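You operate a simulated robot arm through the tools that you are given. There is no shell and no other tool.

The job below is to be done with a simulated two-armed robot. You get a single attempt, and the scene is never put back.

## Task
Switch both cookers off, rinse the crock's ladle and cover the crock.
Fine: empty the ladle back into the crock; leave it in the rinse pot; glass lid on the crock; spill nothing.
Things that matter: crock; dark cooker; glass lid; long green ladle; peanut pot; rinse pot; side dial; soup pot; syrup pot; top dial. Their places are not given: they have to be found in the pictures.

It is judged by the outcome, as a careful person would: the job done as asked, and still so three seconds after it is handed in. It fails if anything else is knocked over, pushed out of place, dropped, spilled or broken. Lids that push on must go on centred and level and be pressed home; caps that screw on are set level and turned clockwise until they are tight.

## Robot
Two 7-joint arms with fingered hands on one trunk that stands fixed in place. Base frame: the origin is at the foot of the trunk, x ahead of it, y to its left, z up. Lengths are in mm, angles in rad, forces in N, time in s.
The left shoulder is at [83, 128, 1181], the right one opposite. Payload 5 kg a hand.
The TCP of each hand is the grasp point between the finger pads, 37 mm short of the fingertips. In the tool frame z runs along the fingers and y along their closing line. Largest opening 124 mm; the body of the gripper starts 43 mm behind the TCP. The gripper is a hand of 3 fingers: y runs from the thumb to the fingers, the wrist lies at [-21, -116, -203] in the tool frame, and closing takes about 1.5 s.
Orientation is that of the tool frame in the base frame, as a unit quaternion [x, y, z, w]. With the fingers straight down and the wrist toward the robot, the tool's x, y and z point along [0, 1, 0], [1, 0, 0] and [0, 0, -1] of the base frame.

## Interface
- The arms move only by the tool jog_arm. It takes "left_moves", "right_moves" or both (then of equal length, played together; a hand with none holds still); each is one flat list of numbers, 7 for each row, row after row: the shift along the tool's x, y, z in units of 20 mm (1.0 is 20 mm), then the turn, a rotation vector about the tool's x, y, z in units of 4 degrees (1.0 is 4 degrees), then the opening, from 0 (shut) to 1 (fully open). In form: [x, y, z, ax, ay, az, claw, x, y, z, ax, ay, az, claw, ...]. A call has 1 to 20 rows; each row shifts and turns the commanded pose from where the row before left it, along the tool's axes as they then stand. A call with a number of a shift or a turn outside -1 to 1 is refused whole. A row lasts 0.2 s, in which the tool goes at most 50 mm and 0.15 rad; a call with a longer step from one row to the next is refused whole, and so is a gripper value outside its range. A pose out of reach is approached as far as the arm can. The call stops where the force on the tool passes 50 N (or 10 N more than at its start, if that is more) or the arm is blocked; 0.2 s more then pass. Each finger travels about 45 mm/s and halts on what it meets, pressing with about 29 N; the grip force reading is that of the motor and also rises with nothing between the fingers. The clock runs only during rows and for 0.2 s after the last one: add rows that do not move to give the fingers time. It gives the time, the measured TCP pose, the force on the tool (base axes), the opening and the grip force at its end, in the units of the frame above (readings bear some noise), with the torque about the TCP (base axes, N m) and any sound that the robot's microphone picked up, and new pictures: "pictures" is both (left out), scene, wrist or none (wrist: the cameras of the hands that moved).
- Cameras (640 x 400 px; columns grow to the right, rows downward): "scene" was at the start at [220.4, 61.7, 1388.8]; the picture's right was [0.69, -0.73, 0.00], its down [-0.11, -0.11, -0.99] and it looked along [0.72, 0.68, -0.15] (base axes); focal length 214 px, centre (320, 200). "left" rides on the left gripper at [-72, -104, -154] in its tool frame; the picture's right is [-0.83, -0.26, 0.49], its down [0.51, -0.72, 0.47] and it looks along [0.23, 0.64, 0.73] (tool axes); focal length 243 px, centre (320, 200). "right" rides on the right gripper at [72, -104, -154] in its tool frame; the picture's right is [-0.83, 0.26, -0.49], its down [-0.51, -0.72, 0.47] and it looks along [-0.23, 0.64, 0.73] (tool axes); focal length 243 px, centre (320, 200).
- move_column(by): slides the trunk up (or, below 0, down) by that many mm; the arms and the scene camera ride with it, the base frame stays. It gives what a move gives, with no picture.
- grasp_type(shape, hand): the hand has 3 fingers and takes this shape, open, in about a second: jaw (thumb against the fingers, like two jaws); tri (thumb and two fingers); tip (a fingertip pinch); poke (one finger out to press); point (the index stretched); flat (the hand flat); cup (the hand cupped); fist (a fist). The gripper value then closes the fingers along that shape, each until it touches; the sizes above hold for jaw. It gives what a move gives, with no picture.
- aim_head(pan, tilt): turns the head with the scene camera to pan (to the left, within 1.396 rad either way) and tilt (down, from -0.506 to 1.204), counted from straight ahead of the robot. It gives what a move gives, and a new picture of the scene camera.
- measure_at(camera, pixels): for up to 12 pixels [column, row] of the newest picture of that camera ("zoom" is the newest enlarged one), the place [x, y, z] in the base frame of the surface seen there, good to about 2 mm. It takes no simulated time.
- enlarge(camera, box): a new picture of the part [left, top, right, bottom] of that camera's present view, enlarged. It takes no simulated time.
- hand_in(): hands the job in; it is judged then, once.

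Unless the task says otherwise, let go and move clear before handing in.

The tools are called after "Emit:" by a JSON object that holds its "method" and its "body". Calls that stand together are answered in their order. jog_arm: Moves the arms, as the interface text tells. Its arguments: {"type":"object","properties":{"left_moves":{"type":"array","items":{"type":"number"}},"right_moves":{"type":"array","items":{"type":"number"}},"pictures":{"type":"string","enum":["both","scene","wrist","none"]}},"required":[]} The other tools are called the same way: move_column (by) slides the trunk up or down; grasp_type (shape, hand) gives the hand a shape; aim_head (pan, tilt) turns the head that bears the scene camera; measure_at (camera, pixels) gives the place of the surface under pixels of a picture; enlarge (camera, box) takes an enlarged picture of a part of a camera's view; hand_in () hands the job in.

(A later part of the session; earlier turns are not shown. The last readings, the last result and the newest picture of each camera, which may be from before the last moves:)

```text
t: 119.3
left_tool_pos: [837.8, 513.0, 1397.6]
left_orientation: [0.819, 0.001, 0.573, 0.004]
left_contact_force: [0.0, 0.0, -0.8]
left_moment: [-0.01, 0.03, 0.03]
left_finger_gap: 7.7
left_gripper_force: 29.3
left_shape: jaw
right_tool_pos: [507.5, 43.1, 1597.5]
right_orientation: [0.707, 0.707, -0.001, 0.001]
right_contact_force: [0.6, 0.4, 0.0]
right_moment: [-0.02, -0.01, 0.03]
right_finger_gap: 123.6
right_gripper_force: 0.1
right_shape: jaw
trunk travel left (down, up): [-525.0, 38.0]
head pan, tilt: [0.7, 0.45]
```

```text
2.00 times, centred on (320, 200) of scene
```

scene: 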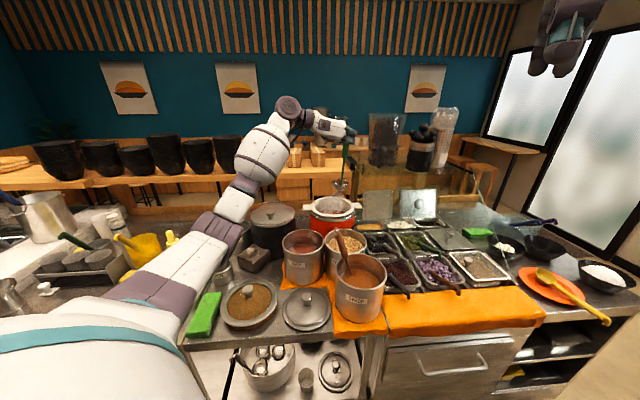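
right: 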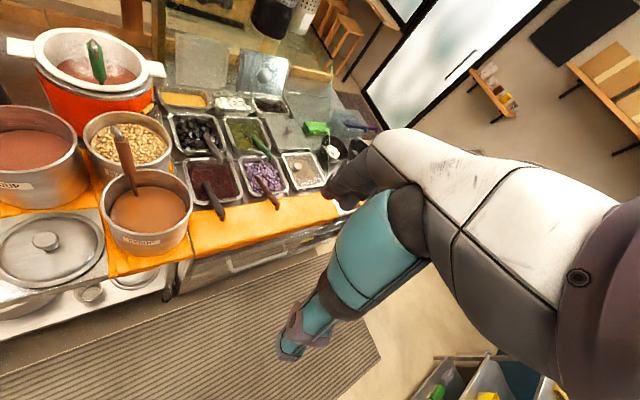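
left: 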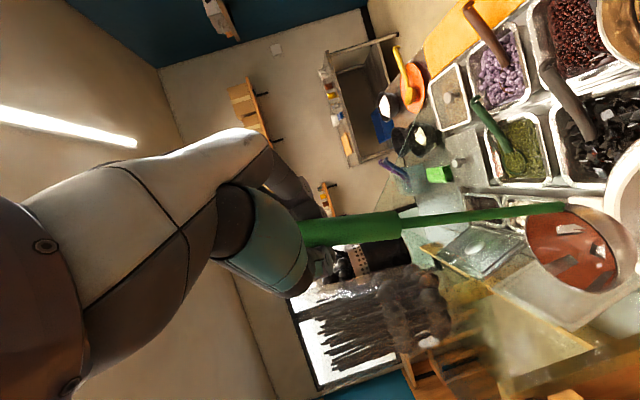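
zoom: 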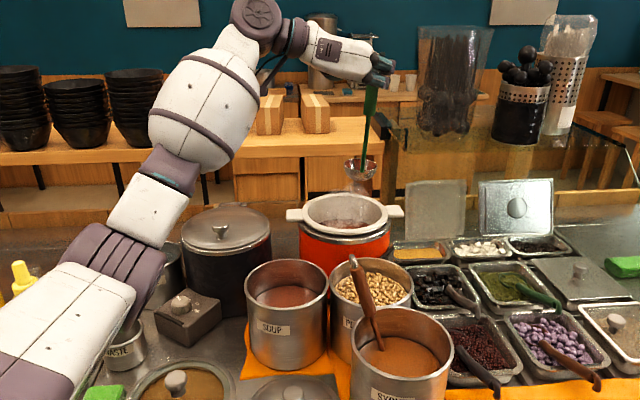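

The bowl is empty with a soup film and ready to rinse. I'll yaw the hand 40° left, then carry the ladle high over the dark cooker toward the rinse pot at (553,924).

Emit:
{"method": "jog_arm", "body": {"left_moves": [0, 0, 0, 0.94, 0, -0.342, 0, 0, 0, 0, 0.94, 0, -0.342, 0, 0, 0, 0, 0.94, 0, -0.342, 0, 0, 0, 0, 0.94, 0, -0.342, 0, 0, 0, 0, 0.94, 0, -0.342, 0, 0, 0, 0, 0.94, 0, -0.342, 0, 0, 0, 0, 0.94, 0, -0.342, 0, 0, 0, 0, 0.94, 0, -0.342, 0, 0, 0, 0, 0.94, 0, -0.342, 0, 0, 0, 0, 0.94, 0, -0.342, 0], "pictures": "none"}}

Emit:
{"method": "jog_arm", "body": {"left_moves": [0, -0.6, 0, 0, 0, 0, 0, 0, -1, 0, 0, 0, 0, 0, 0, -1, 0, 0, 0, 0, 0, 0, -1, 0, 0, 0, 0, 0, 0, -1, 0, 0, 0, 0, 0, 0, -1, 0, 0, 0, 0, 0, 0, -1, 0, 0, 0, 0, 0, 0, -1, 0, 0, 0, 0, 0, 0, -1, 0, 0, 0, 0, 0, 0, -1, 0, 0, 0, 0, 0, 0, -1, 0, 0, 0, 0, 0, 0, -1, 0, 0, 0, 0, 0, 0, -1, 0, 0, 0, 0, 0, 0, -1, 0, 0, 0, 0, 0, 0, -1, 0, 0, 0, 0, 0, 0, -1, 0, 0, 0, 0, 0, 0, -1, 0, 0, 0, 0, 0, 0, -1, 0, 0, 0, 0, 0], "pictures": "both"}}

```text
t: 121.5
left_tool_pos: [838.7, 510.8, 1397.8]
left_orientation: [0.771, 0.281, 0.538, -0.193]
left_contact_force: [0.0, -0.4, 0.0]
left_moment: [-0.05, -0.05, -0.01]
left_finger_gap: 7.5
left_gripper_force: 29.0
left_shape: jaw
right_tool_pos: [506.9, 43.2, 1597.3]
right_orientation: [0.707, 0.707, 0.0, 0.0]
right_contact_force: [0.7, -0.8, -1.0]
right_moment: [0.01, 0.05, 0.02]
right_finger_gap: 123.5
right_gripper_force: 0.0
right_shape: jaw
trunk travel left (down, up): [-525.0, 38.0]
head pan, tilt: [0.7, 0.45]
```

```text
t: 125.3
left_tool_pos: [612.4, 782.2, 1395.6]
left_orientation: [0.771, 0.282, 0.538, -0.194]
left_contact_force: [0.0, 0.4, -1.3]
left_moment: [-0.03, -0.01, -0.03]
left_finger_gap: 7.5
left_gripper_force: 28.8
left_shape: jaw
right_tool_pos: [505.8, 44.6, 1596.5]
right_orientation: [0.707, 0.707, 0.001, 0.001]
right_contact_force: [-0.1, 0.0, 0.4]
right_moment: [0.0, 0.03, 0.0]
right_finger_gap: 123.4
right_gripper_force: 0.0
right_shape: jaw
trunk travel left (down, up): [-525.0, 38.0]
head pan, tilt: [0.7, 0.45]
```

scene: 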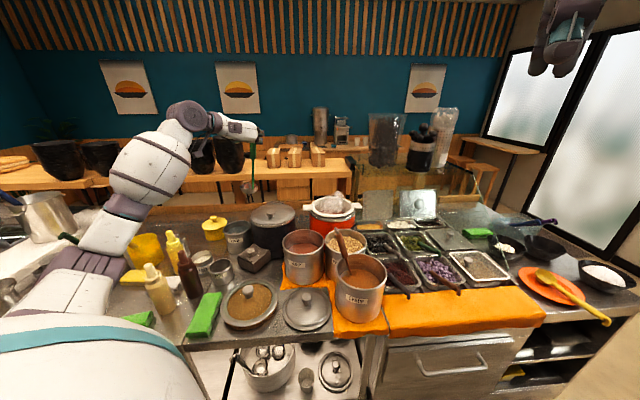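
left: 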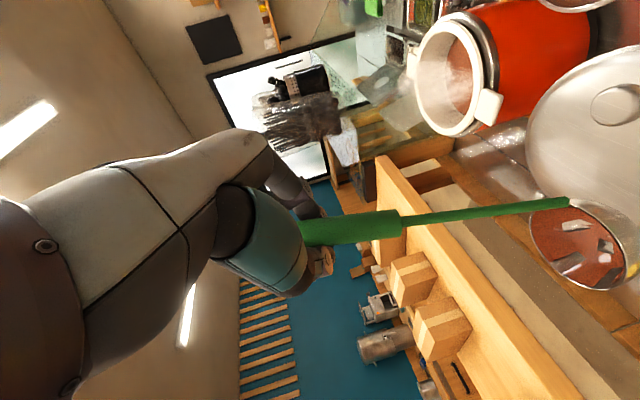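

Emit:
{"method": "enlarge", "body": {"camera": "left", "box": [500, 170, 640, 310]}}

Emit:
{"method": "measure_at", "body": {"camera": "zoom", "pixels": [[250, 85], [160, 120], [150, 200], [200, 290], [300, 330], [370, 310], [370, 240], [320, 130], [260, 220], [420, 160], [200, 100], [400, 220]]}}

Emit:
{"method": "enlarge", "body": {"camera": "scene", "box": [180, 110, 320, 280]}}

```text
2.86 times, centred on (570, 240) of left
```

zoom: 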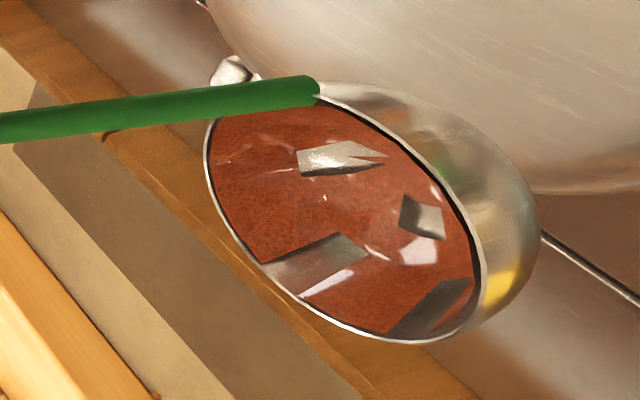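

```text
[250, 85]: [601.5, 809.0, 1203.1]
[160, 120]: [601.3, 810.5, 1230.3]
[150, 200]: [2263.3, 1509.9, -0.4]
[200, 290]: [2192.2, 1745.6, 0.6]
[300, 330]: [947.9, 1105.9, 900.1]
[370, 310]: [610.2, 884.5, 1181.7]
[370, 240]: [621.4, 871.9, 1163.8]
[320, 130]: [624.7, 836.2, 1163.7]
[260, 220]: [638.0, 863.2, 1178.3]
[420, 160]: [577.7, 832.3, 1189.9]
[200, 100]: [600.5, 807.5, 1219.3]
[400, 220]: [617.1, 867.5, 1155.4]
```

```text
2.35 times, centred on (250, 195) of scene
```

zoom: 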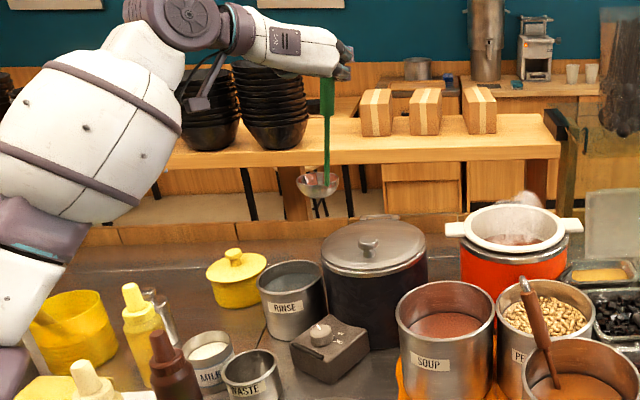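

Emit:
{"method": "measure_at", "body": {"camera": "zoom", "pixels": [[259, 280], [324, 285], [293, 295], [280, 262], [300, 262], [265, 270], [290, 275], [310, 290], [320, 270], [290, 340], [237, 250], [163, 350]]}}

```text
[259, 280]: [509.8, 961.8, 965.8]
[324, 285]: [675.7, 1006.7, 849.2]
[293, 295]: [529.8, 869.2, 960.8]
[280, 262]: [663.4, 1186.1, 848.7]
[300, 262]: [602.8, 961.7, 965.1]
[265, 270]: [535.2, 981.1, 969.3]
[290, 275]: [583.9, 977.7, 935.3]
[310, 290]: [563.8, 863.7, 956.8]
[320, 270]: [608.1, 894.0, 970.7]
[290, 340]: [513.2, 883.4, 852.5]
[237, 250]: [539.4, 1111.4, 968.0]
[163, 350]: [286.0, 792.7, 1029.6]
```

The rinse pot's centre is (555,922), radius 61, rim at 967. I'll centre the bowl over it and lower until the bowl is just above the rim.

Emit:
{"method": "jog_arm", "body": {"left_moves": [0, -0.9, 0.05, 0, 0, 0, 0, 0, -0.9, 0.05, 0, 0, 0, 0, 0.03, -0.9, 0.05, 0, 0, 0, 0, 0.03, -0.9, 0.05, 0, 0, 0, 0, 0.03, -0.87, 0.05, 0, 0, 0, 0, -0.94, 0, 0.342, 0, 0, 0, 0, -0.94, 0, 0.342, 0, 0, 0, 0, -0.94, 0, 0.342, 0, 0, 0, 0, -0.94, 0, 0.342, 0, 0, 0, 0, -0.94, 0, 0.342, 0, 0, 0, 0, -0.94, 0, 0.342, 0, 0, 0, 0, -0.94, 0, 0.342, 0, 0, 0, 0, -0.6, 0, 0.22, 0, 0, 0, 0, 0, 0, 0, 0, 0, 0, 0], "pictures": "both"}}

Emit:
{"method": "enlarge", "body": {"camera": "scene", "box": [100, 140, 300, 290]}}

Emit:
{"method": "enlarge", "body": {"camera": "left", "box": [480, 130, 640, 310]}}

```text
t: 128.3
left_tool_pos: [560.2, 852.1, 1243.0]
left_orientation: [0.771, 0.281, 0.538, -0.193]
left_contact_force: [0.1, 0.3, 0.2]
left_moment: [-0.01, 0.02, 0.0]
left_finger_gap: 7.1
left_gripper_force: 28.9
left_shape: jaw
right_tool_pos: [506.9, 44.3, 1598.3]
right_orientation: [0.707, 0.707, 0.001, 0.001]
right_contact_force: [-0.3, -0.2, 0.0]
right_moment: [0.03, 0.0, -0.01]
right_finger_gap: 123.7
right_gripper_force: 0.1
right_shape: jaw
trunk travel left (down, up): [-525.0, 38.0]
head pan, tilt: [0.7, 0.45]
```

scene: 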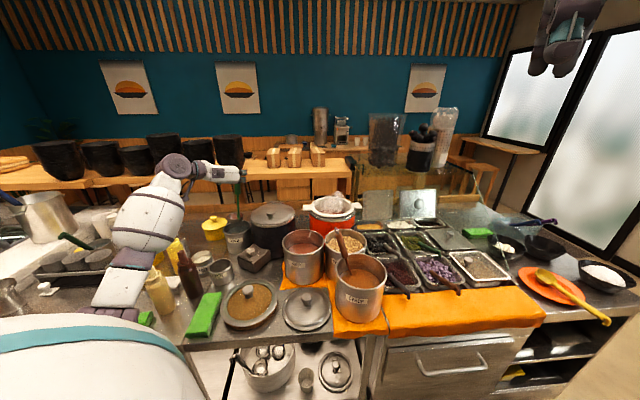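
left: 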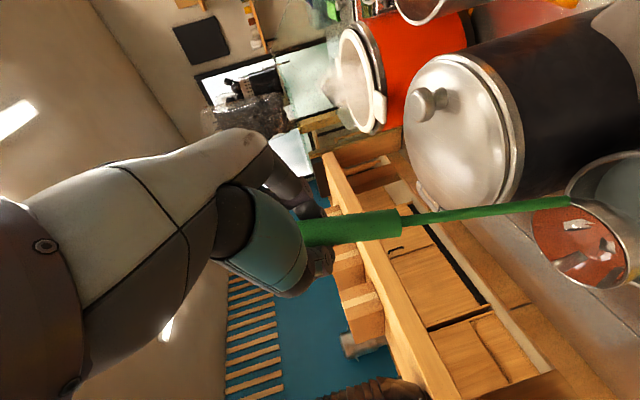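

```text
2.67 times, centred on (200, 215) of scene
```

zoom: 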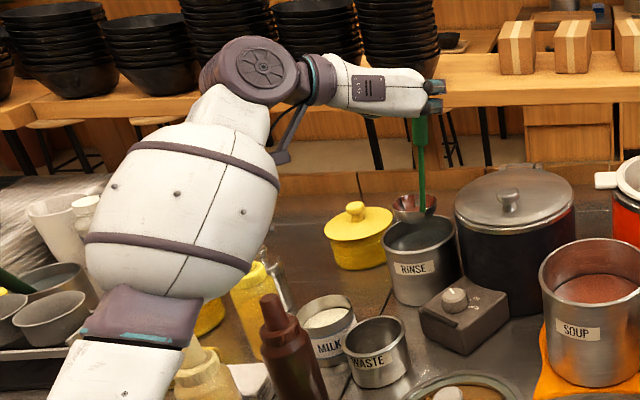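

```text
2.22 times, centred on (560, 220) of left
```

zoom: 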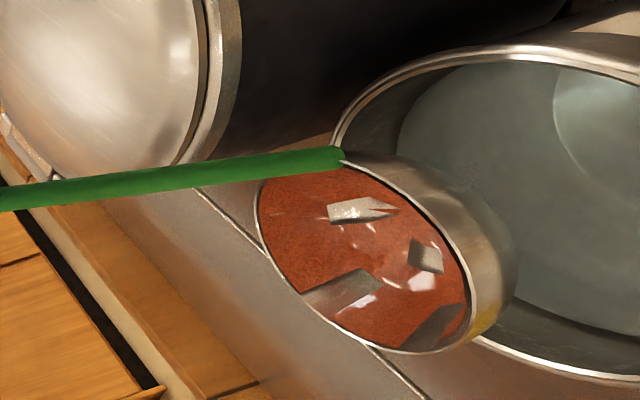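

Emit:
{"method": "measure_at", "body": {"camera": "zoom", "pixels": [[335, 158], [300, 200], [262, 200], [340, 330], [430, 348], [465, 300], [400, 190], [490, 270], [350, 105], [500, 52], [480, 200], [600, 330]]}}

Emit:
{"method": "enlarge", "body": {"camera": "scene", "box": [200, 190, 280, 260]}}

Emit:
{"method": "measure_at", "body": {"camera": "zoom", "pixels": [[250, 80], [290, 80], [320, 80], [270, 100], [310, 105], [250, 60], [320, 60], [330, 90], [200, 180], [330, 190], [265, 215], [340, 130]]}}

```text
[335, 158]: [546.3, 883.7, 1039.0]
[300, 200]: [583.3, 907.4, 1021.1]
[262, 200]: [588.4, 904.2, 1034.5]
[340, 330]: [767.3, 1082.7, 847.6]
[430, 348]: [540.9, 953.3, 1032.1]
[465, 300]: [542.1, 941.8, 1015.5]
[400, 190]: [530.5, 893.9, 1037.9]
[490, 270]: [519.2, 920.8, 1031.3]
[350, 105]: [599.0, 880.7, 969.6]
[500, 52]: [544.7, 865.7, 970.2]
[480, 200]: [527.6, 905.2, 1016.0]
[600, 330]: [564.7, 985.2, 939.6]
```

```text
5.71 times, centred on (240, 225) of scene
```

zoom: 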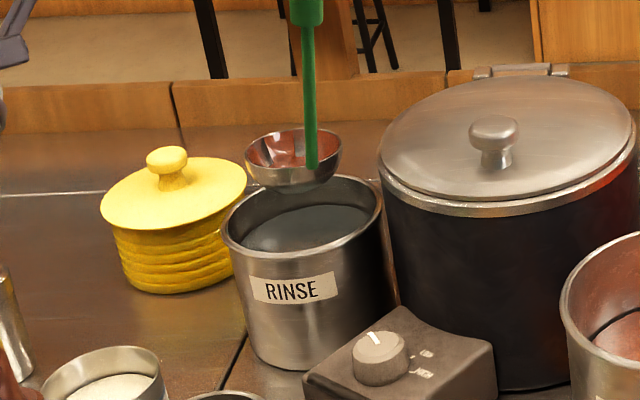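

```text
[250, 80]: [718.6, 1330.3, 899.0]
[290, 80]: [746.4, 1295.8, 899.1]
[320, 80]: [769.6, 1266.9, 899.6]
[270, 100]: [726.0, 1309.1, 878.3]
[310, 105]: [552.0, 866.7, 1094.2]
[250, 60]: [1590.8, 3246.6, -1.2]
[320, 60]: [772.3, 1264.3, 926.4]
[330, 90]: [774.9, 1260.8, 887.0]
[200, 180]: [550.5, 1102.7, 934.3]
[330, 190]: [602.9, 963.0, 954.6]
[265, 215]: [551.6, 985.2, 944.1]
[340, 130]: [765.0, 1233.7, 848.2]
```

The bowl's centre (553,919) is right over the pot's centre. I'll lower it slowly into the water.

Emit:
{"method": "jog_arm", "body": {"left_moves": [-0.47, 0, 0.171, 0, 0, 0, 0, -0.47, 0, 0.171, 0, 0, 0, 0, -0.47, 0, 0.171, 0, 0, 0, 0, -0.47, 0, 0.171, 0, 0, 0, 0, -0.47, 0, 0.171, 0, 0, 0, 0, -0.47, 0, 0.171, 0, 0, 0, 0, -0.47, 0, 0.171, 0, 0, 0, 0, -0.47, 0, 0.171, 0, 0, 0, 0, -0.47, 0, 0.171, 0, 0, 0, 0, -0.47, 0, 0.171, 0, 0, 0, 0, -0.47, 0, 0.171, 0, 0, 0, 0, 0, 0, 0, 0, 0, 0, 0], "pictures": "both"}}

Emit:
{"method": "enlarge", "body": {"camera": "scene", "box": [180, 170, 300, 260]}}

Emit:
{"method": "enlarge", "body": {"camera": "left", "box": [480, 130, 640, 310]}}

```text
t: 130.9
left_tool_pos: [559.5, 852.7, 1133.1]
left_orientation: [0.77, 0.281, 0.538, -0.193]
left_contact_force: [0.6, -0.6, -3.2]
left_moment: [-0.01, -0.02, 0.04]
left_finger_gap: 7.4
left_gripper_force: 28.6
left_shape: jaw
right_tool_pos: [507.3, 43.3, 1597.9]
right_orientation: [0.707, 0.707, 0.0, 0.0]
right_contact_force: [-0.4, -0.1, -0.1]
right_moment: [0.01, 0.0, -0.03]
right_finger_gap: 124.1
right_gripper_force: 0.0
right_shape: jaw
trunk travel left (down, up): [-525.0, 38.0]
head pan, tilt: [0.7, 0.45]
```

scene: 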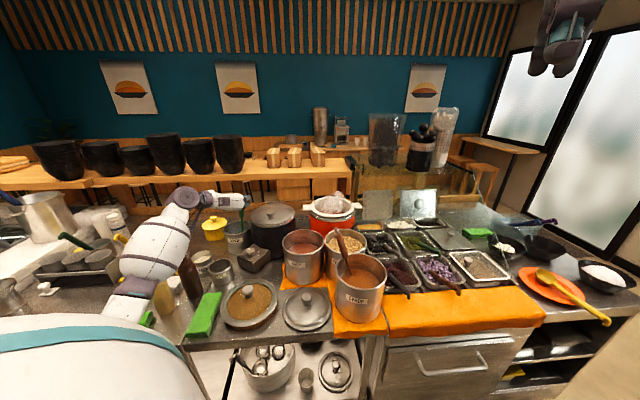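
left: 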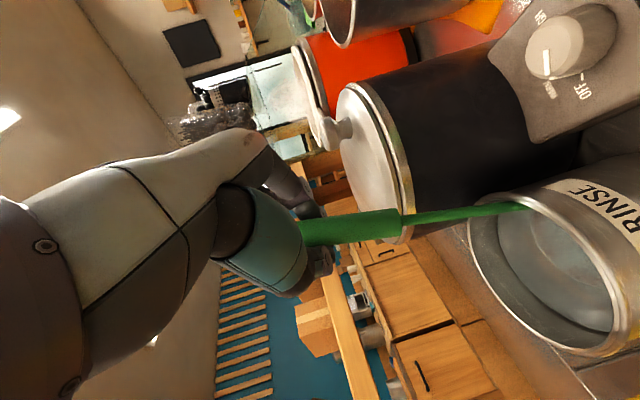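

```text
4.44 times, centred on (240, 215) of scene
```

zoom: 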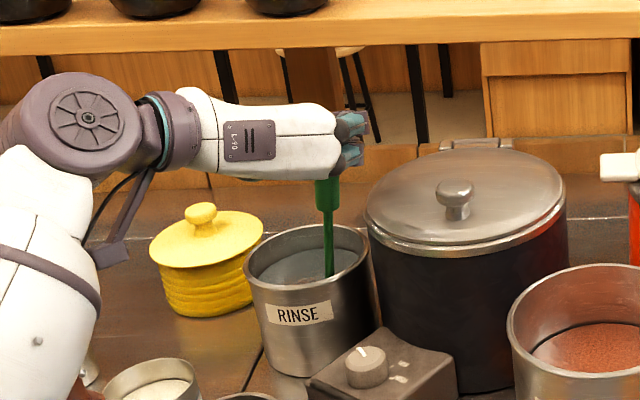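

```text
2.22 times, centred on (560, 220) of left
```

zoom: 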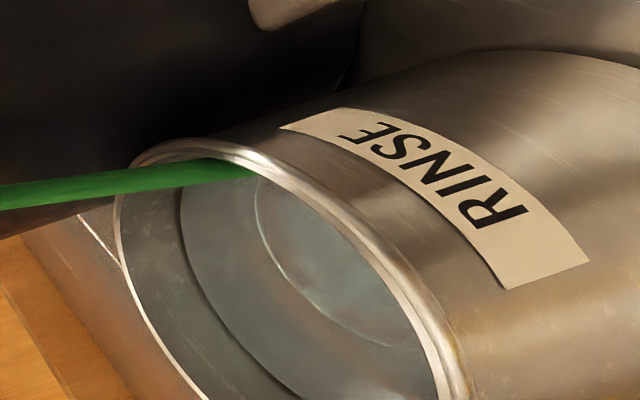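

Emit:
{"method": "enlarge", "body": {"camera": "scene", "box": [90, 180, 250, 340]}}

Emit:
{"method": "measure_at", "body": {"camera": "zoom", "pixels": [[250, 180], [220, 250], [160, 300], [300, 230], [305, 250], [230, 290], [275, 270], [200, 330]]}}

```text
2.50 times, centred on (170, 260) of scene
```

zoom: 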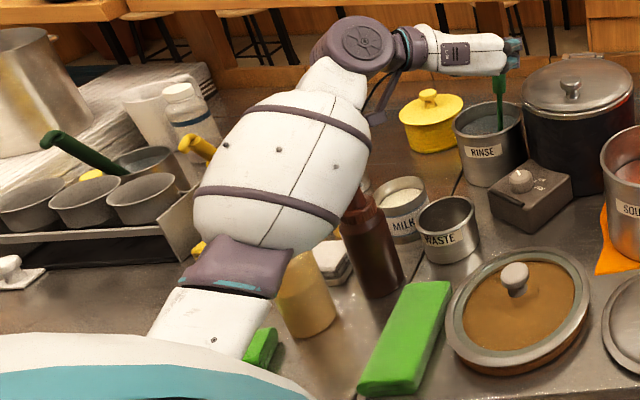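

```text
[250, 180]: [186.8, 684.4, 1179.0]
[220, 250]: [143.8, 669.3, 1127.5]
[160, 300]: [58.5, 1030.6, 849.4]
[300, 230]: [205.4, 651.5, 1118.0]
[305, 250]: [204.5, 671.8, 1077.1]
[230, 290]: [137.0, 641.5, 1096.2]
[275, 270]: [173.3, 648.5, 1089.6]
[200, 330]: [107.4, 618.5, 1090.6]
```

The bowl is under water and the forearm clears the bottles. I'll swish it gently sideways and up and down to rinse it.

Emit:
{"method": "jog_arm", "body": {"left_moves": [0, 0.4, 0, 0, 0, 0, 0, 0, -0.4, 0, 0, 0, 0, 0, 0, -0.4, 0, 0, 0, 0, 0, 0, 0.4, 0, 0, 0, 0, 0, 0.47, 0, -0.171, 0, 0, 0, 0, 0.47, 0, -0.171, 0, 0, 0, 0, -0.47, 0, 0.171, 0, 0, 0, 0, -0.47, 0, 0.171, 0, 0, 0, 0, 0, 0.4, 0, 0, 0, 0, 0, 0, -0.4, 0, 0, 0, 0, 0, 0, -0.4, 0, 0, 0, 0, 0, 0, 0.4, 0, 0, 0, 0, 0, 0.47, 0, -0.171, 0, 0, 0, 0, 0.47, 0, -0.171, 0, 0, 0, 0, -0.47, 0, 0.171, 0, 0, 0, 0, -0.47, 0, 0.171, 0, 0, 0, 0, 0, 0, 0, 0, 0, 0, 0, 0, 0, 0, 0, 0, 0, 0], "pictures": "wrist"}}

Emit:
{"method": "jog_arm", "body": {"left_moves": [0.47, 0, -0.171, 0, 0, 0, 0, 0.47, 0, -0.171, 0, 0, 0, 0, 0.47, 0, -0.171, 0, 0, 0, 0, 0.47, 0, -0.171, 0, 0, 0, 0, 0.47, 0, -0.171, 0, 0, 0, 0, 0.47, 0, -0.171, 0, 0, 0, 0, 0.47, 0, -0.171, 0, 0, 0, 0, 0.47, 0, -0.171, 0, 0, 0, 0, 0, 0, 0, 0, 0, 0, 0], "pictures": "both"}}

Emit:
{"method": "enlarge", "body": {"camera": "left", "box": [480, 130, 640, 310]}}

```text
t: 134.7
left_tool_pos: [557.7, 852.3, 1131.8]
left_orientation: [0.771, 0.281, 0.538, -0.193]
left_contact_force: [-0.3, -0.2, -1.0]
left_moment: [-0.01, 0.02, -0.02]
left_finger_gap: 7.3
left_gripper_force: 29.2
left_shape: jaw
right_tool_pos: [507.5, 44.5, 1597.6]
right_orientation: [0.707, 0.707, -0.001, 0.0]
right_contact_force: [0.3, -0.1, 0.9]
right_moment: [0.02, -0.01, -0.03]
right_finger_gap: 123.6
right_gripper_force: 0.1
right_shape: jaw
trunk travel left (down, up): [-525.0, 38.0]
head pan, tilt: [0.7, 0.45]
```

left: 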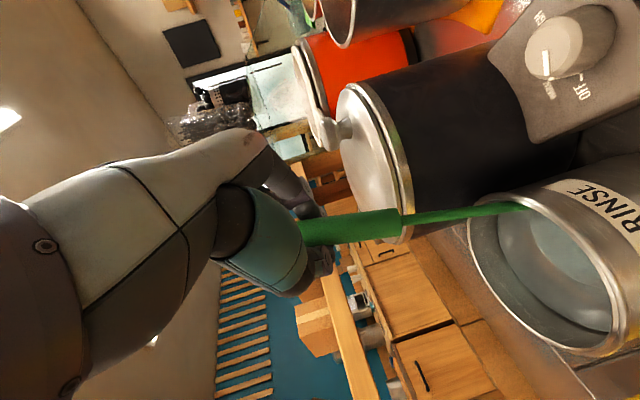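

```text
t: 136.7
left_tool_pos: [558.9, 853.5, 1212.2]
left_orientation: [0.771, 0.281, 0.538, -0.193]
left_contact_force: [0.1, 0.0, -0.4]
left_moment: [-0.08, 0.01, 0.0]
left_finger_gap: 7.2
left_gripper_force: 29.0
left_shape: jaw
right_tool_pos: [506.5, 44.3, 1596.9]
right_orientation: [0.707, 0.707, 0.001, 0.0]
right_contact_force: [0.2, 0.0, -0.4]
right_moment: [0.03, 0.01, -0.02]
right_finger_gap: 123.4
right_gripper_force: 0.0
right_shape: jaw
trunk travel left (down, up): [-525.0, 38.0]
head pan, tilt: [0.7, 0.45]
```

scene: 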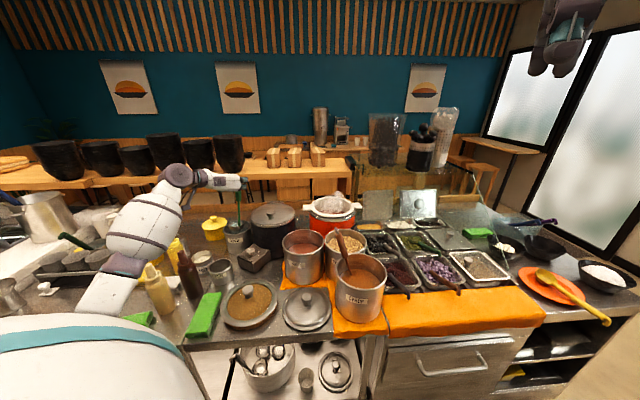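
left: 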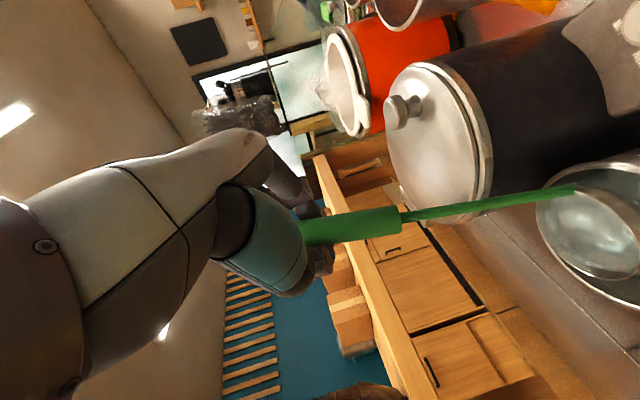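

```text
2.22 times, centred on (560, 220) of left
```

zoom: 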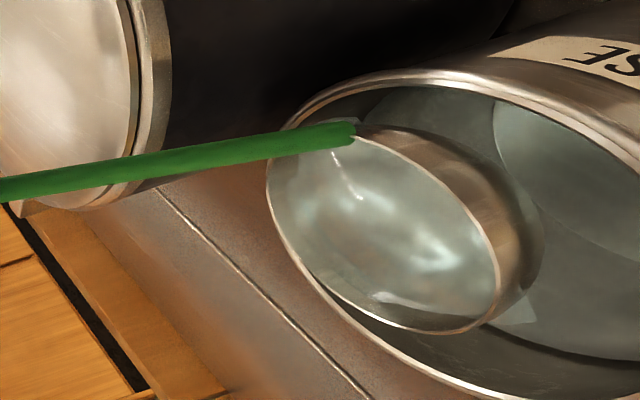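

The bowl comes out clean and full of water, so it's rinsed. I'll lower it back down until the bowl touches the pot's floor.

Emit:
{"method": "jog_arm", "body": {"left_moves": [-0.47, 0, 0.171, 0, 0, 0, 0, -0.47, 0, 0.171, 0, 0, 0, 0, -0.47, 0, 0.171, 0, 0, 0, 0, -0.47, 0, 0.171, 0, 0, 0, 0, -0.47, 0, 0.171, 0, 0, 0, 0, -0.47, 0, 0.171, 0, 0, 0, 0, -0.47, 0, 0.171, 0, 0, 0, 0, -0.47, 0, 0.171, 0, 0, 0, 0, -0.235, 0, 0.085, 0, 0, 0, 0, -0.235, 0, 0.085, 0, 0, 0, 0, -0.235, 0, 0.085, 0, 0, 0, 0], "pictures": "none"}}

Emit:
{"method": "jog_arm", "body": {"left_moves": [-0.14, 0, 0.051, 0, 0, 0, 0, -0.14, 0, 0.051, 0, 0, 0, 0, 0, 0, 0, 0, 0, 0, 0], "pictures": "none"}}

```text
t: 139.1
left_tool_pos: [559.6, 850.6, 1117.4]
left_orientation: [0.771, 0.281, 0.538, -0.193]
left_contact_force: [0.7, 0.7, -1.1]
left_moment: [0.04, 0.01, 0.02]
left_finger_gap: 7.3
left_gripper_force: 28.2
left_shape: jaw
right_tool_pos: [506.2, 45.2, 1597.8]
right_orientation: [0.707, 0.707, -0.001, 0.0]
right_contact_force: [0.0, 0.8, -0.6]
right_moment: [0.01, -0.04, -0.02]
right_finger_gap: 123.9
right_gripper_force: 0.1
right_shape: jaw
trunk travel left (down, up): [-525.0, 38.0]
head pan, tilt: [0.7, 0.45]
```

```text
t: 139.9
left_tool_pos: [558.2, 851.3, 1111.7]
left_orientation: [0.771, 0.281, 0.538, -0.193]
left_contact_force: [0.0, 0.4, -1.5]
left_moment: [0.04, 0.01, -0.01]
left_finger_gap: 7.2
left_gripper_force: 29.3
left_shape: jaw
right_tool_pos: [506.8, 44.7, 1597.1]
right_orientation: [0.707, 0.707, 0.0, -0.001]
right_contact_force: [0.1, -0.1, 0.4]
right_moment: [0.03, 0.02, 0.01]
right_finger_gap: 123.8
right_gripper_force: 0.1
right_shape: jaw
trunk travel left (down, up): [-525.0, 38.0]
head pan, tilt: [0.7, 0.45]
```

Emit:
{"method": "jog_arm", "body": {"left_moves": [-0.14, 0, 0.051, 0, 0, 0, 0, -0.14, 0, 0.051, 0, 0, 0, 0, -0.14, 0, 0.051, 0, 0, 0, 0, 0, 0, 0, 0, 0, 0, 0], "pictures": "both"}}

Emit:
{"method": "enlarge", "body": {"camera": "scene", "box": [180, 170, 300, 260]}}

```text
t: 140.9
left_tool_pos: [558.3, 851.7, 1102.6]
left_orientation: [0.771, 0.281, 0.538, -0.193]
left_contact_force: [-0.7, 0.7, -1.3]
left_moment: [0.05, -0.01, -0.01]
left_finger_gap: 7.1
left_gripper_force: 29.1
left_shape: jaw
right_tool_pos: [506.7, 44.7, 1596.9]
right_orientation: [0.707, 0.707, 0.0, 0.0]
right_contact_force: [0.2, -0.5, 0.6]
right_moment: [-0.01, 0.02, 0.0]
right_finger_gap: 123.4
right_gripper_force: 0.1
right_shape: jaw
trunk travel left (down, up): [-525.0, 38.0]
head pan, tilt: [0.7, 0.45]
```

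scene: 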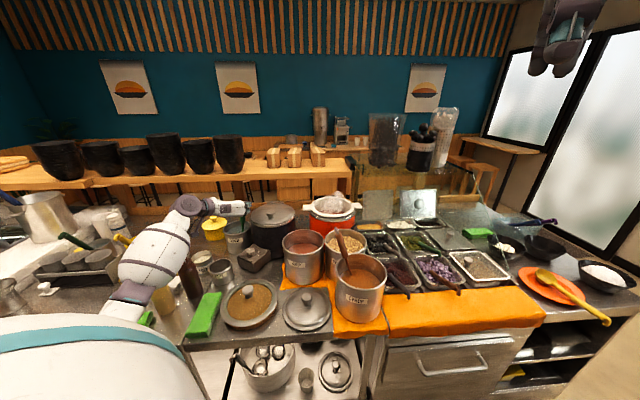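
left: 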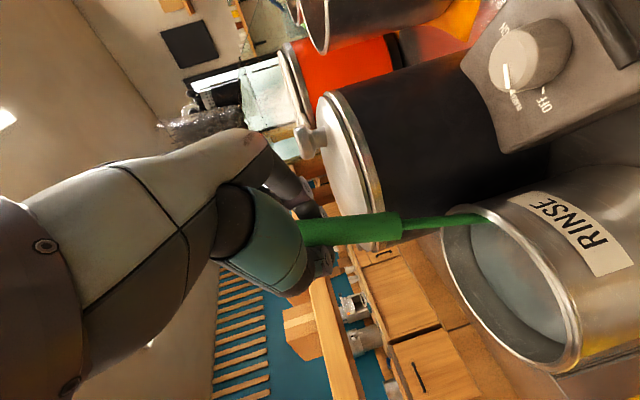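

```text
4.44 times, centred on (240, 215) of scene
```

zoom: 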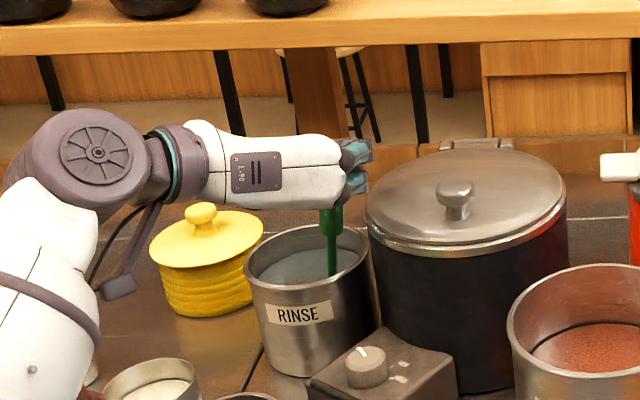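

Emit:
{"method": "jog_arm", "body": {"left_moves": [-0.14, 0, 0.051, 0, 0, 0, 0, -0.14, 0, 0.051, 0, 0, 0, 0, -0.14, 0, 0.051, 0, 0, 0, 0, 0, 0, 0, 0, 0, 0, 0], "pictures": "wrist"}}

```text
t: 141.9
left_tool_pos: [558.4, 851.6, 1093.7]
left_orientation: [0.771, 0.283, 0.537, -0.194]
left_contact_force: [-0.4, 0.9, -1.0]
left_moment: [-0.01, 0.01, 0.03]
left_finger_gap: 7.1
left_gripper_force: 29.0
left_shape: jaw
right_tool_pos: [506.2, 44.6, 1597.2]
right_orientation: [0.707, 0.707, 0.0, 0.0]
right_contact_force: [0.7, -0.6, -0.8]
right_moment: [0.03, -0.02, 0.01]
right_finger_gap: 123.8
right_gripper_force: 0.1
right_shape: jaw
trunk travel left (down, up): [-525.0, 38.0]
head pan, tilt: [0.7, 0.45]
```

left: 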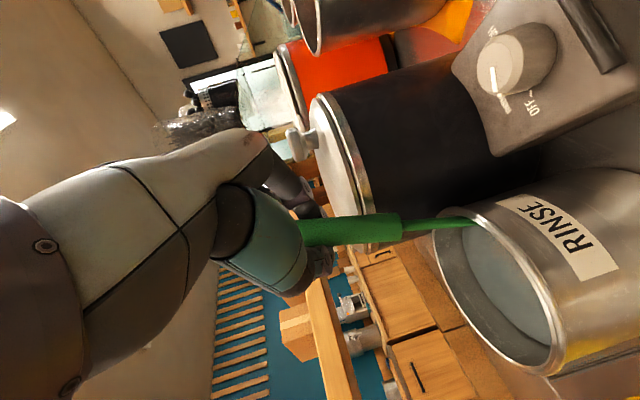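

Emit:
{"method": "jog_arm", "body": {"left_moves": [-0.14, 0, 0.051, 0, 0, 0, 0, -0.14, 0, 0.051, 0, 0, 0, 0, -0.14, 0, 0.051, 0, 0, 0, 0, 0, 0, 0, 0, 0, 0, 0], "pictures": "none"}}

```text
t: 142.9
left_tool_pos: [558.7, 851.1, 1083.8]
left_orientation: [0.772, 0.281, 0.537, -0.193]
left_contact_force: [0.0, -0.7, 1.3]
left_moment: [0.05, 0.04, 0.0]
left_finger_gap: 6.8
left_gripper_force: 28.5
left_shape: jaw
right_tool_pos: [506.3, 44.0, 1596.4]
right_orientation: [0.707, 0.707, 0.001, 0.0]
right_contact_force: [-0.1, 0.2, 0.7]
right_moment: [0.02, 0.01, 0.02]
right_finger_gap: 123.2
right_gripper_force: 0.0
right_shape: jaw
trunk travel left (down, up): [-525.0, 38.0]
head pan, tilt: [0.7, 0.45]
```

Emit:
{"method": "jog_arm", "body": {"left_moves": [-0.1, 0, 0.036, 0, 0, 0, 0, 0, 0, 0, 0, 0, 0, 0], "pictures": "both"}}

Emit:
{"method": "enlarge", "body": {"camera": "scene", "box": [180, 170, 300, 260]}}

Emit:
{"method": "enlarge", "body": {"camera": "left", "box": [380, 150, 620, 390]}}

```text
t: 143.5
left_tool_pos: [557.8, 851.9, 1083.0]
left_orientation: [0.771, 0.281, 0.538, -0.193]
left_contact_force: [-0.1, -0.4, 1.7]
left_moment: [0.05, 0.02, -0.01]
left_finger_gap: 6.7
left_gripper_force: 28.4
left_shape: jaw
right_tool_pos: [505.6, 43.5, 1597.5]
right_orientation: [0.707, 0.707, 0.0, 0.001]
right_contact_force: [0.9, -0.7, -0.2]
right_moment: [0.03, -0.01, 0.02]
right_finger_gap: 123.5
right_gripper_force: 0.0
right_shape: jaw
trunk travel left (down, up): [-525.0, 38.0]
head pan, tilt: [0.7, 0.45]
```

scene: 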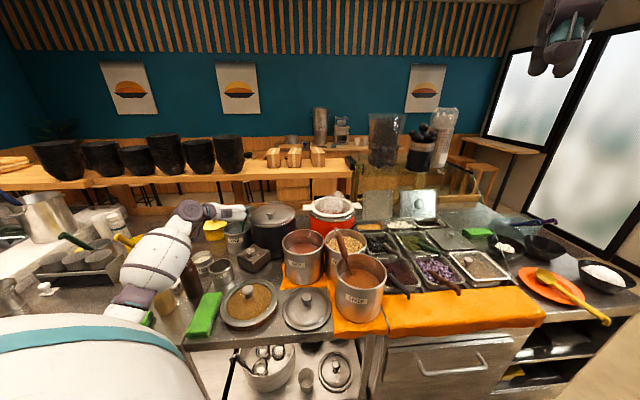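
left: 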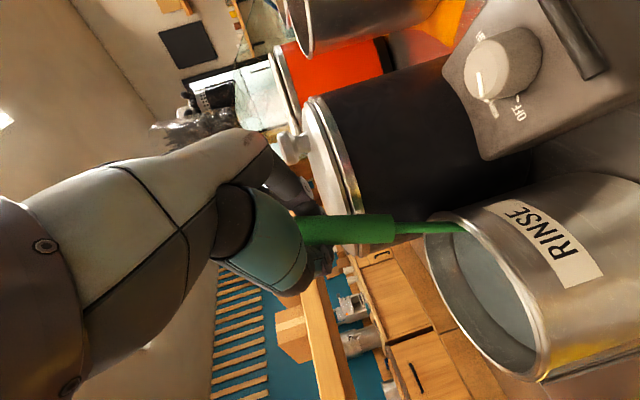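

```text
4.44 times, centred on (240, 215) of scene
```

zoom: 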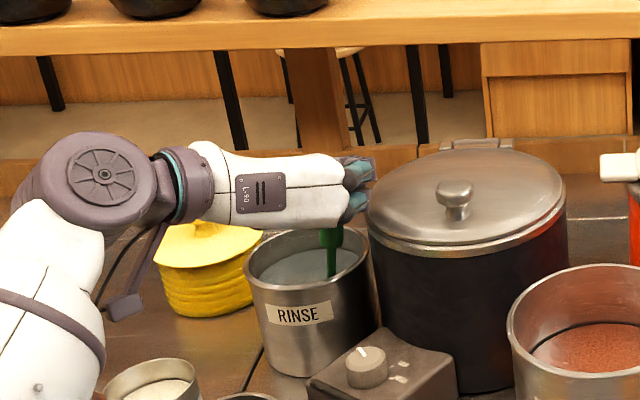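

```text
1.67 times, centred on (500, 270) of left
```

zoom: 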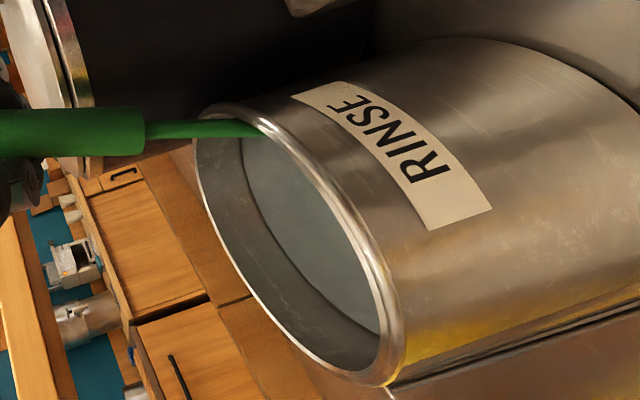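

The bowl now rests on the pot's floor (force turned to +1.7 N) with the stem beside the near rim. I'll open slowly and let the handle lean on the rim.

Emit:
{"method": "jog_arm", "body": {"left_moves": [0, 0, 0, 0, 0, 0, 0.1, 0, 0, 0, 0, 0, 0, 0.15, 0, 0, 0, 0, 0, 0, 0.2, 0, 0, 0, 0, 0, 0, 0.25, 0, 0, 0, 0, 0, 0, 0.3, 0, 0, 0, 0, 0, 0, 0.4, 0, 0, 0, 0, 0, 0, 0.5, 0, 0, 0, 0, 0, 0, 0.6], "pictures": "both"}}

Emit:
{"method": "enlarge", "body": {"camera": "left", "box": [240, 150, 480, 330]}}

Emit:
{"method": "enlarge", "body": {"camera": "scene", "box": [180, 170, 300, 260]}}

```text
t: 145.3
left_tool_pos: [558.2, 851.0, 1082.2]
left_orientation: [0.771, 0.281, 0.538, -0.193]
left_contact_force: [1.0, -1.1, 0.1]
left_moment: [0.01, 0.03, 0.0]
left_finger_gap: 74.1
left_gripper_force: 0.0
left_shape: jaw
right_tool_pos: [505.6, 44.6, 1598.2]
right_orientation: [0.707, 0.708, 0.0, 0.0]
right_contact_force: [0.1, -0.9, -0.8]
right_moment: [-0.03, 0.03, -0.01]
right_finger_gap: 123.5
right_gripper_force: 0.1
right_shape: jaw
trunk travel left (down, up): [-525.0, 38.0]
head pan, tilt: [0.7, 0.45]
```

scene: 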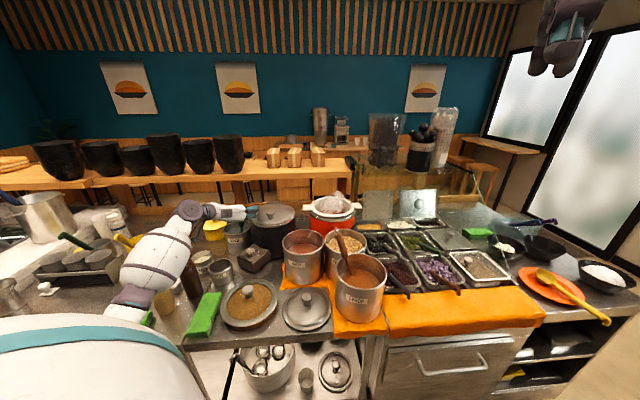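
left: 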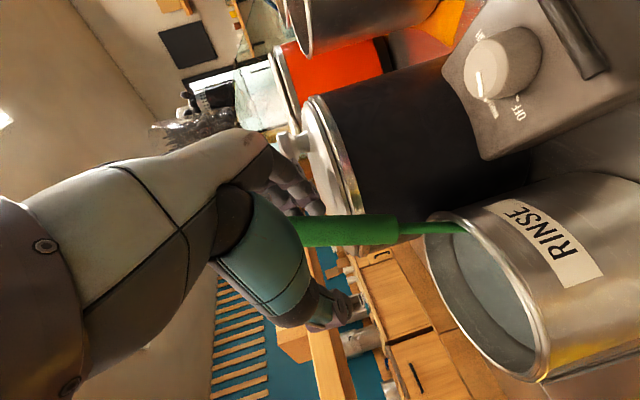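

```text
2.22 times, centred on (360, 240) of left
```

zoom: 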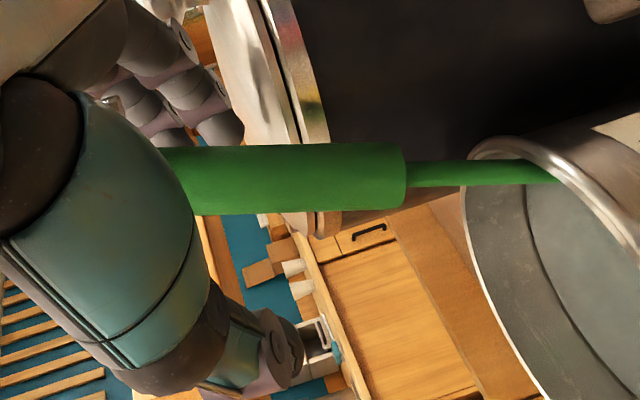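

```text
4.44 times, centred on (240, 215) of scene
```

zoom: 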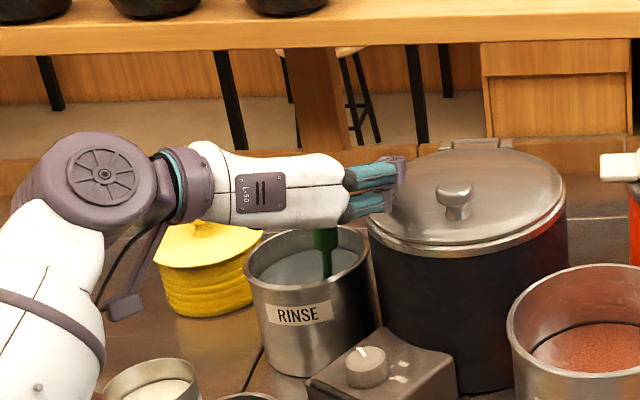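

The ladle stays put, leaning on the rim. I'll back the hand straight out from around the handle.

Emit:
{"method": "jog_arm", "body": {"left_moves": [0, 0, -0.5, 0, 0, 0, 0.6, 0, 0, -0.5, 0, 0, 0, 0.6, 0, 0, -0.5, 0, 0, 0, 0.6, 0, 0, -0.5, 0, 0, 0, 0.6, 0, 0, -0.8, 0, 0, 0, 0.6, 0, 0, -0.8, 0, 0, 0, 0.6, 0, 0, -0.8, 0, 0, 0, 0.6, 0, 0, -0.8, 0, 0, 0, 0.6, 0, 0, -0.8, 0, 0, 0, 0.6], "pictures": "both"}}

Emit:
{"method": "enlarge", "body": {"camera": "scene", "box": [90, 150, 290, 330]}}

```text
t: 147.3
left_tool_pos: [471.9, 778.6, 1126.6]
left_orientation: [0.771, 0.281, 0.538, -0.193]
left_contact_force: [0.6, -1.1, -0.4]
left_moment: [0.02, -0.02, 0.01]
left_finger_gap: 73.7
left_gripper_force: 0.1
left_shape: jaw
right_tool_pos: [506.3, 43.7, 1597.5]
right_orientation: [0.707, 0.707, 0.0, 0.0]
right_contact_force: [0.0, -0.2, 0.4]
right_moment: [0.02, -0.02, -0.02]
right_finger_gap: 123.4
right_gripper_force: 0.1
right_shape: jaw
trunk travel left (down, up): [-525.0, 38.0]
head pan, tilt: [0.7, 0.45]
```

scene: 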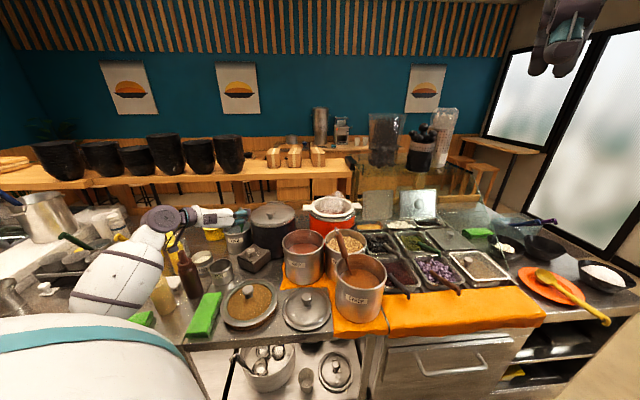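
left: 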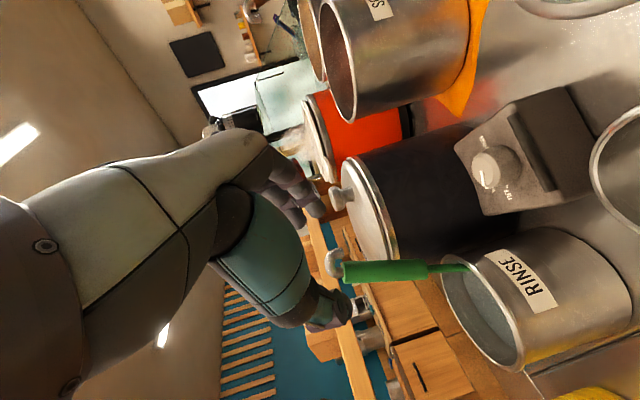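

```text
2.22 times, centred on (190, 240) of scene
```

zoom: 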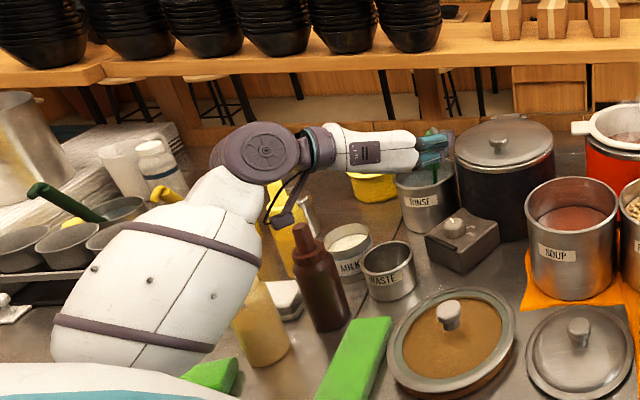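

The ladle stands in the rinse pot. I'll raise the hand and measure the two lids in front, at zoom (450,340) and (578,350).

Emit:
{"method": "jog_arm", "body": {"left_moves": [0.94, 0, -0.342, 0, 0, 0, 0.6, 0.94, 0, -0.342, 0, 0, 0, 0.6, 0.94, 0, -0.342, 0, 0, 0, 0.6, 0.94, 0, -0.342, 0, 0, 0, 0.6, 0.94, 0, -0.342, 0, 0, 0, 0.6, 0.94, 0, -0.342, 0, 0, 0, 0.6, 0.94, 0, -0.342, 0, 0, 0, 0.6, 0.94, 0, -0.342, 0, 0, 0, 0.6], "pictures": "scene"}}

Emit:
{"method": "enlarge", "body": {"camera": "scene", "box": [200, 260, 340, 340]}}

Emit:
{"method": "measure_at", "body": {"camera": "zoom", "pixels": [[95, 180], [365, 190], [240, 100], [230, 275], [225, 150], [235, 130], [150, 200], [240, 290], [300, 250], [450, 200], [480, 170], [110, 250]]}}

```text
t: 149.1
left_tool_pos: [471.7, 781.1, 1285.2]
left_orientation: [0.771, 0.281, 0.538, -0.193]
left_contact_force: [-0.5, -0.5, -0.2]
left_moment: [-0.02, 0.04, 0.02]
left_finger_gap: 73.9
left_gripper_force: 0.1
left_shape: jaw
right_tool_pos: [507.3, 43.1, 1596.2]
right_orientation: [0.708, 0.707, 0.001, 0.0]
right_contact_force: [0.9, 0.1, -0.3]
right_moment: [0.02, -0.02, 0.0]
right_finger_gap: 123.4
right_gripper_force: 0.0
right_shape: jaw
trunk travel left (down, up): [-525.0, 38.0]
head pan, tilt: [0.7, 0.45]
```

scene: 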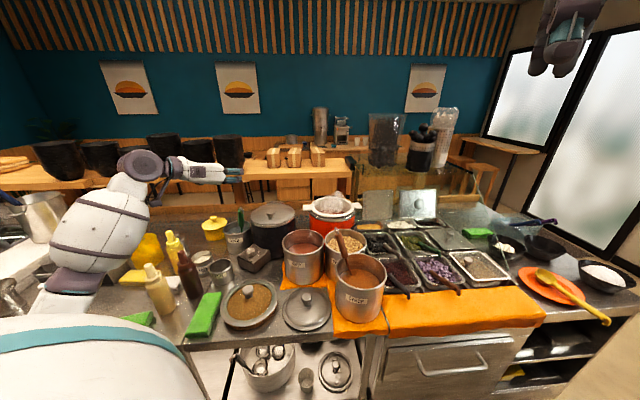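

```text
4.57 times, centred on (270, 300) of scene
```

zoom: 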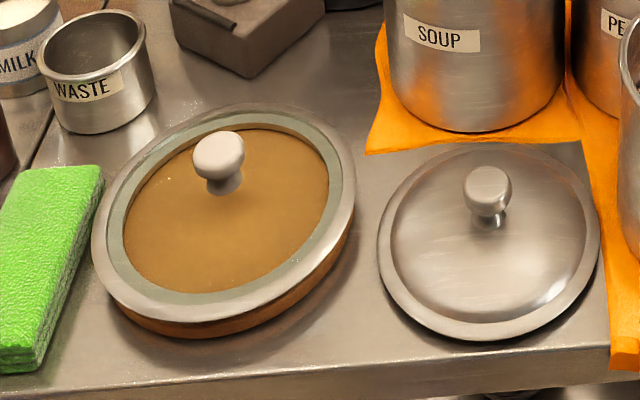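

```text
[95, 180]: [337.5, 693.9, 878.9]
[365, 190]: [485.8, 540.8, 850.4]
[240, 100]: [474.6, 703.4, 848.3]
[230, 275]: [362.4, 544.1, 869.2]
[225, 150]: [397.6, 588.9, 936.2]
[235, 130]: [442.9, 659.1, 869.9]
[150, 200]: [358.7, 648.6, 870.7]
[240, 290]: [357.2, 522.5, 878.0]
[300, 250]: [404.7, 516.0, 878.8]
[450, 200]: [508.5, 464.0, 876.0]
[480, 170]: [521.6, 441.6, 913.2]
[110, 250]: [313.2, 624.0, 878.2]
```

The amber disc at zoom (225,200) is the glass lid lying on a wooden board: rim at z 878, knob top about 940, centre near (404,602), radius about 100, the same as the crock's rim. I'll turn the hand to fingers-down.

Emit:
{"method": "jog_arm", "body": {"left_moves": [0, 0, 0, 0, -1, 0, 0.6, 0, 0, 0, 0, -1, 0, 0.6, 0, 0, 0, 0, -1, 0, 0.6, 0, 0, 0, 0, -1, 0, 0.6, 0, 0, 0, 0, -1, 0, 0.6, 0, 0, 0, 0, -1, 0, 0.6, 0, 0, 0, 0, -1, 0, 0.6, 0, 0, 0, 0, -1, 0, 0.6, 0, 0, 0, 0, -1, 0, 0.6, 0, 0, 0, 0, -1, 0, 0.6, 0, 0, 0, 0, -1, 0, 0.6, 0, 0, 0, 0, -1, 0, 0.6, 0, 0, 0, 0, -1, 0, 0.6, 0, 0, 0, 0, -1, 0, 0.6, 0, 0, 0, 0, -1, 0, 0.6, 0, 0, 0, 0, -1, 0, 0.6, 0, 0, 0, 0, -1, 0, 0.6, 0, 0, 0, 0, -0.5, 0, 0.6], "pictures": "none"}}

Emit:
{"method": "jog_arm", "body": {"left_moves": [0, 0, 0, 0, 0, -1, 0.6, 0, 0, 0, 0, 0, -1, 0.6, 0, 0, 0, 0, 0, -1, 0.6, 0, 0, 0, 0, 0, -1, 0.6, 0, 0, 0, 0, 0, -1, 0.6, 0, 0, 0, 0, 0, -1, 0.6, 0, 0, 0, 0, 0, -1, 0.6, 0, 0, 0, 0, 0, -1, 0.6, 0, 0, 0, 0, 0, -1, 0.6, 0, 0, 0, 0, 0, -1, 0.6, 0, 0, 0, 0, 0, -1, 0.6, 0, 0, 0, 0, 0, -1, 0.6, 0, 0, 0, 0, 0, -1, 0.6, 0, 0, 0, 0, 0, -1, 0.6, 0, 0, 0, 0, 0, -1, 0.6, 0, 0, 0, 0, 0, -1, 0.6, 0, 0, 0, 0, 0, -1, 0.6, 0, 0, 0, 0, 0, -1, 0.6, 0, 0, 0, 0, 0, -1, 0.6, 0, 0, 0, 0, 0, -1, 0.6], "pictures": "both"}}

```text
t: 152.9
left_tool_pos: [473.9, 781.1, 1285.0]
left_orientation: [0.94, 0.342, -0.001, 0.004]
left_contact_force: [-0.4, 0.1, -0.3]
left_moment: [-0.02, 0.01, 0.0]
left_finger_gap: 73.9
left_gripper_force: 0.0
left_shape: jaw
right_tool_pos: [505.8, 43.8, 1598.4]
right_orientation: [0.707, 0.707, 0.0, -0.001]
right_contact_force: [0.6, 0.5, -0.4]
right_moment: [0.0, 0.0, 0.01]
right_finger_gap: 123.8
right_gripper_force: 0.1
right_shape: jaw
trunk travel left (down, up): [-525.0, 38.0]
head pan, tilt: [0.7, 0.45]
```

```text
t: 157.1
left_tool_pos: [472.2, 779.0, 1284.8]
left_orientation: [0.501, 0.865, -0.002, 0.002]
left_contact_force: [-0.3, 1.3, -0.9]
left_moment: [0.01, 0.01, 0.01]
left_finger_gap: 74.2
left_gripper_force: 0.1
left_shape: jaw
right_tool_pos: [506.3, 44.1, 1597.4]
right_orientation: [0.707, 0.707, 0.0, 0.0]
right_contact_force: [0.1, -0.6, -0.1]
right_moment: [-0.04, -0.02, 0.01]
right_finger_gap: 123.5
right_gripper_force: 0.1
right_shape: jaw
trunk travel left (down, up): [-525.0, 38.0]
head pan, tilt: [0.7, 0.45]
```

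scene: 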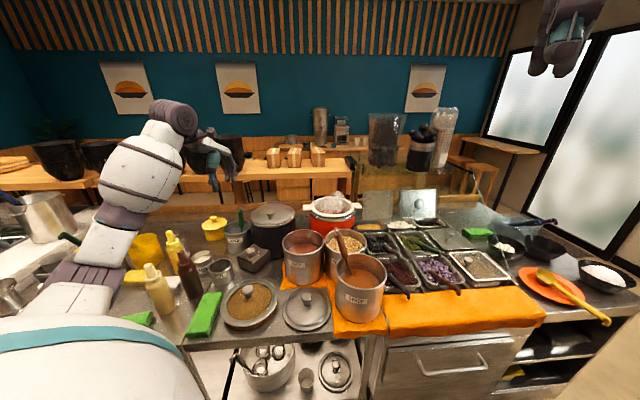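
left: 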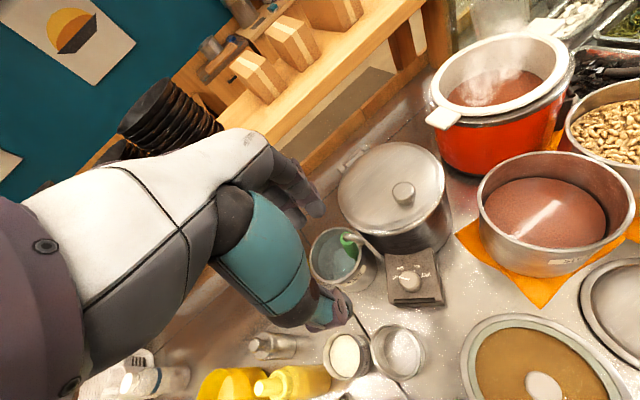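

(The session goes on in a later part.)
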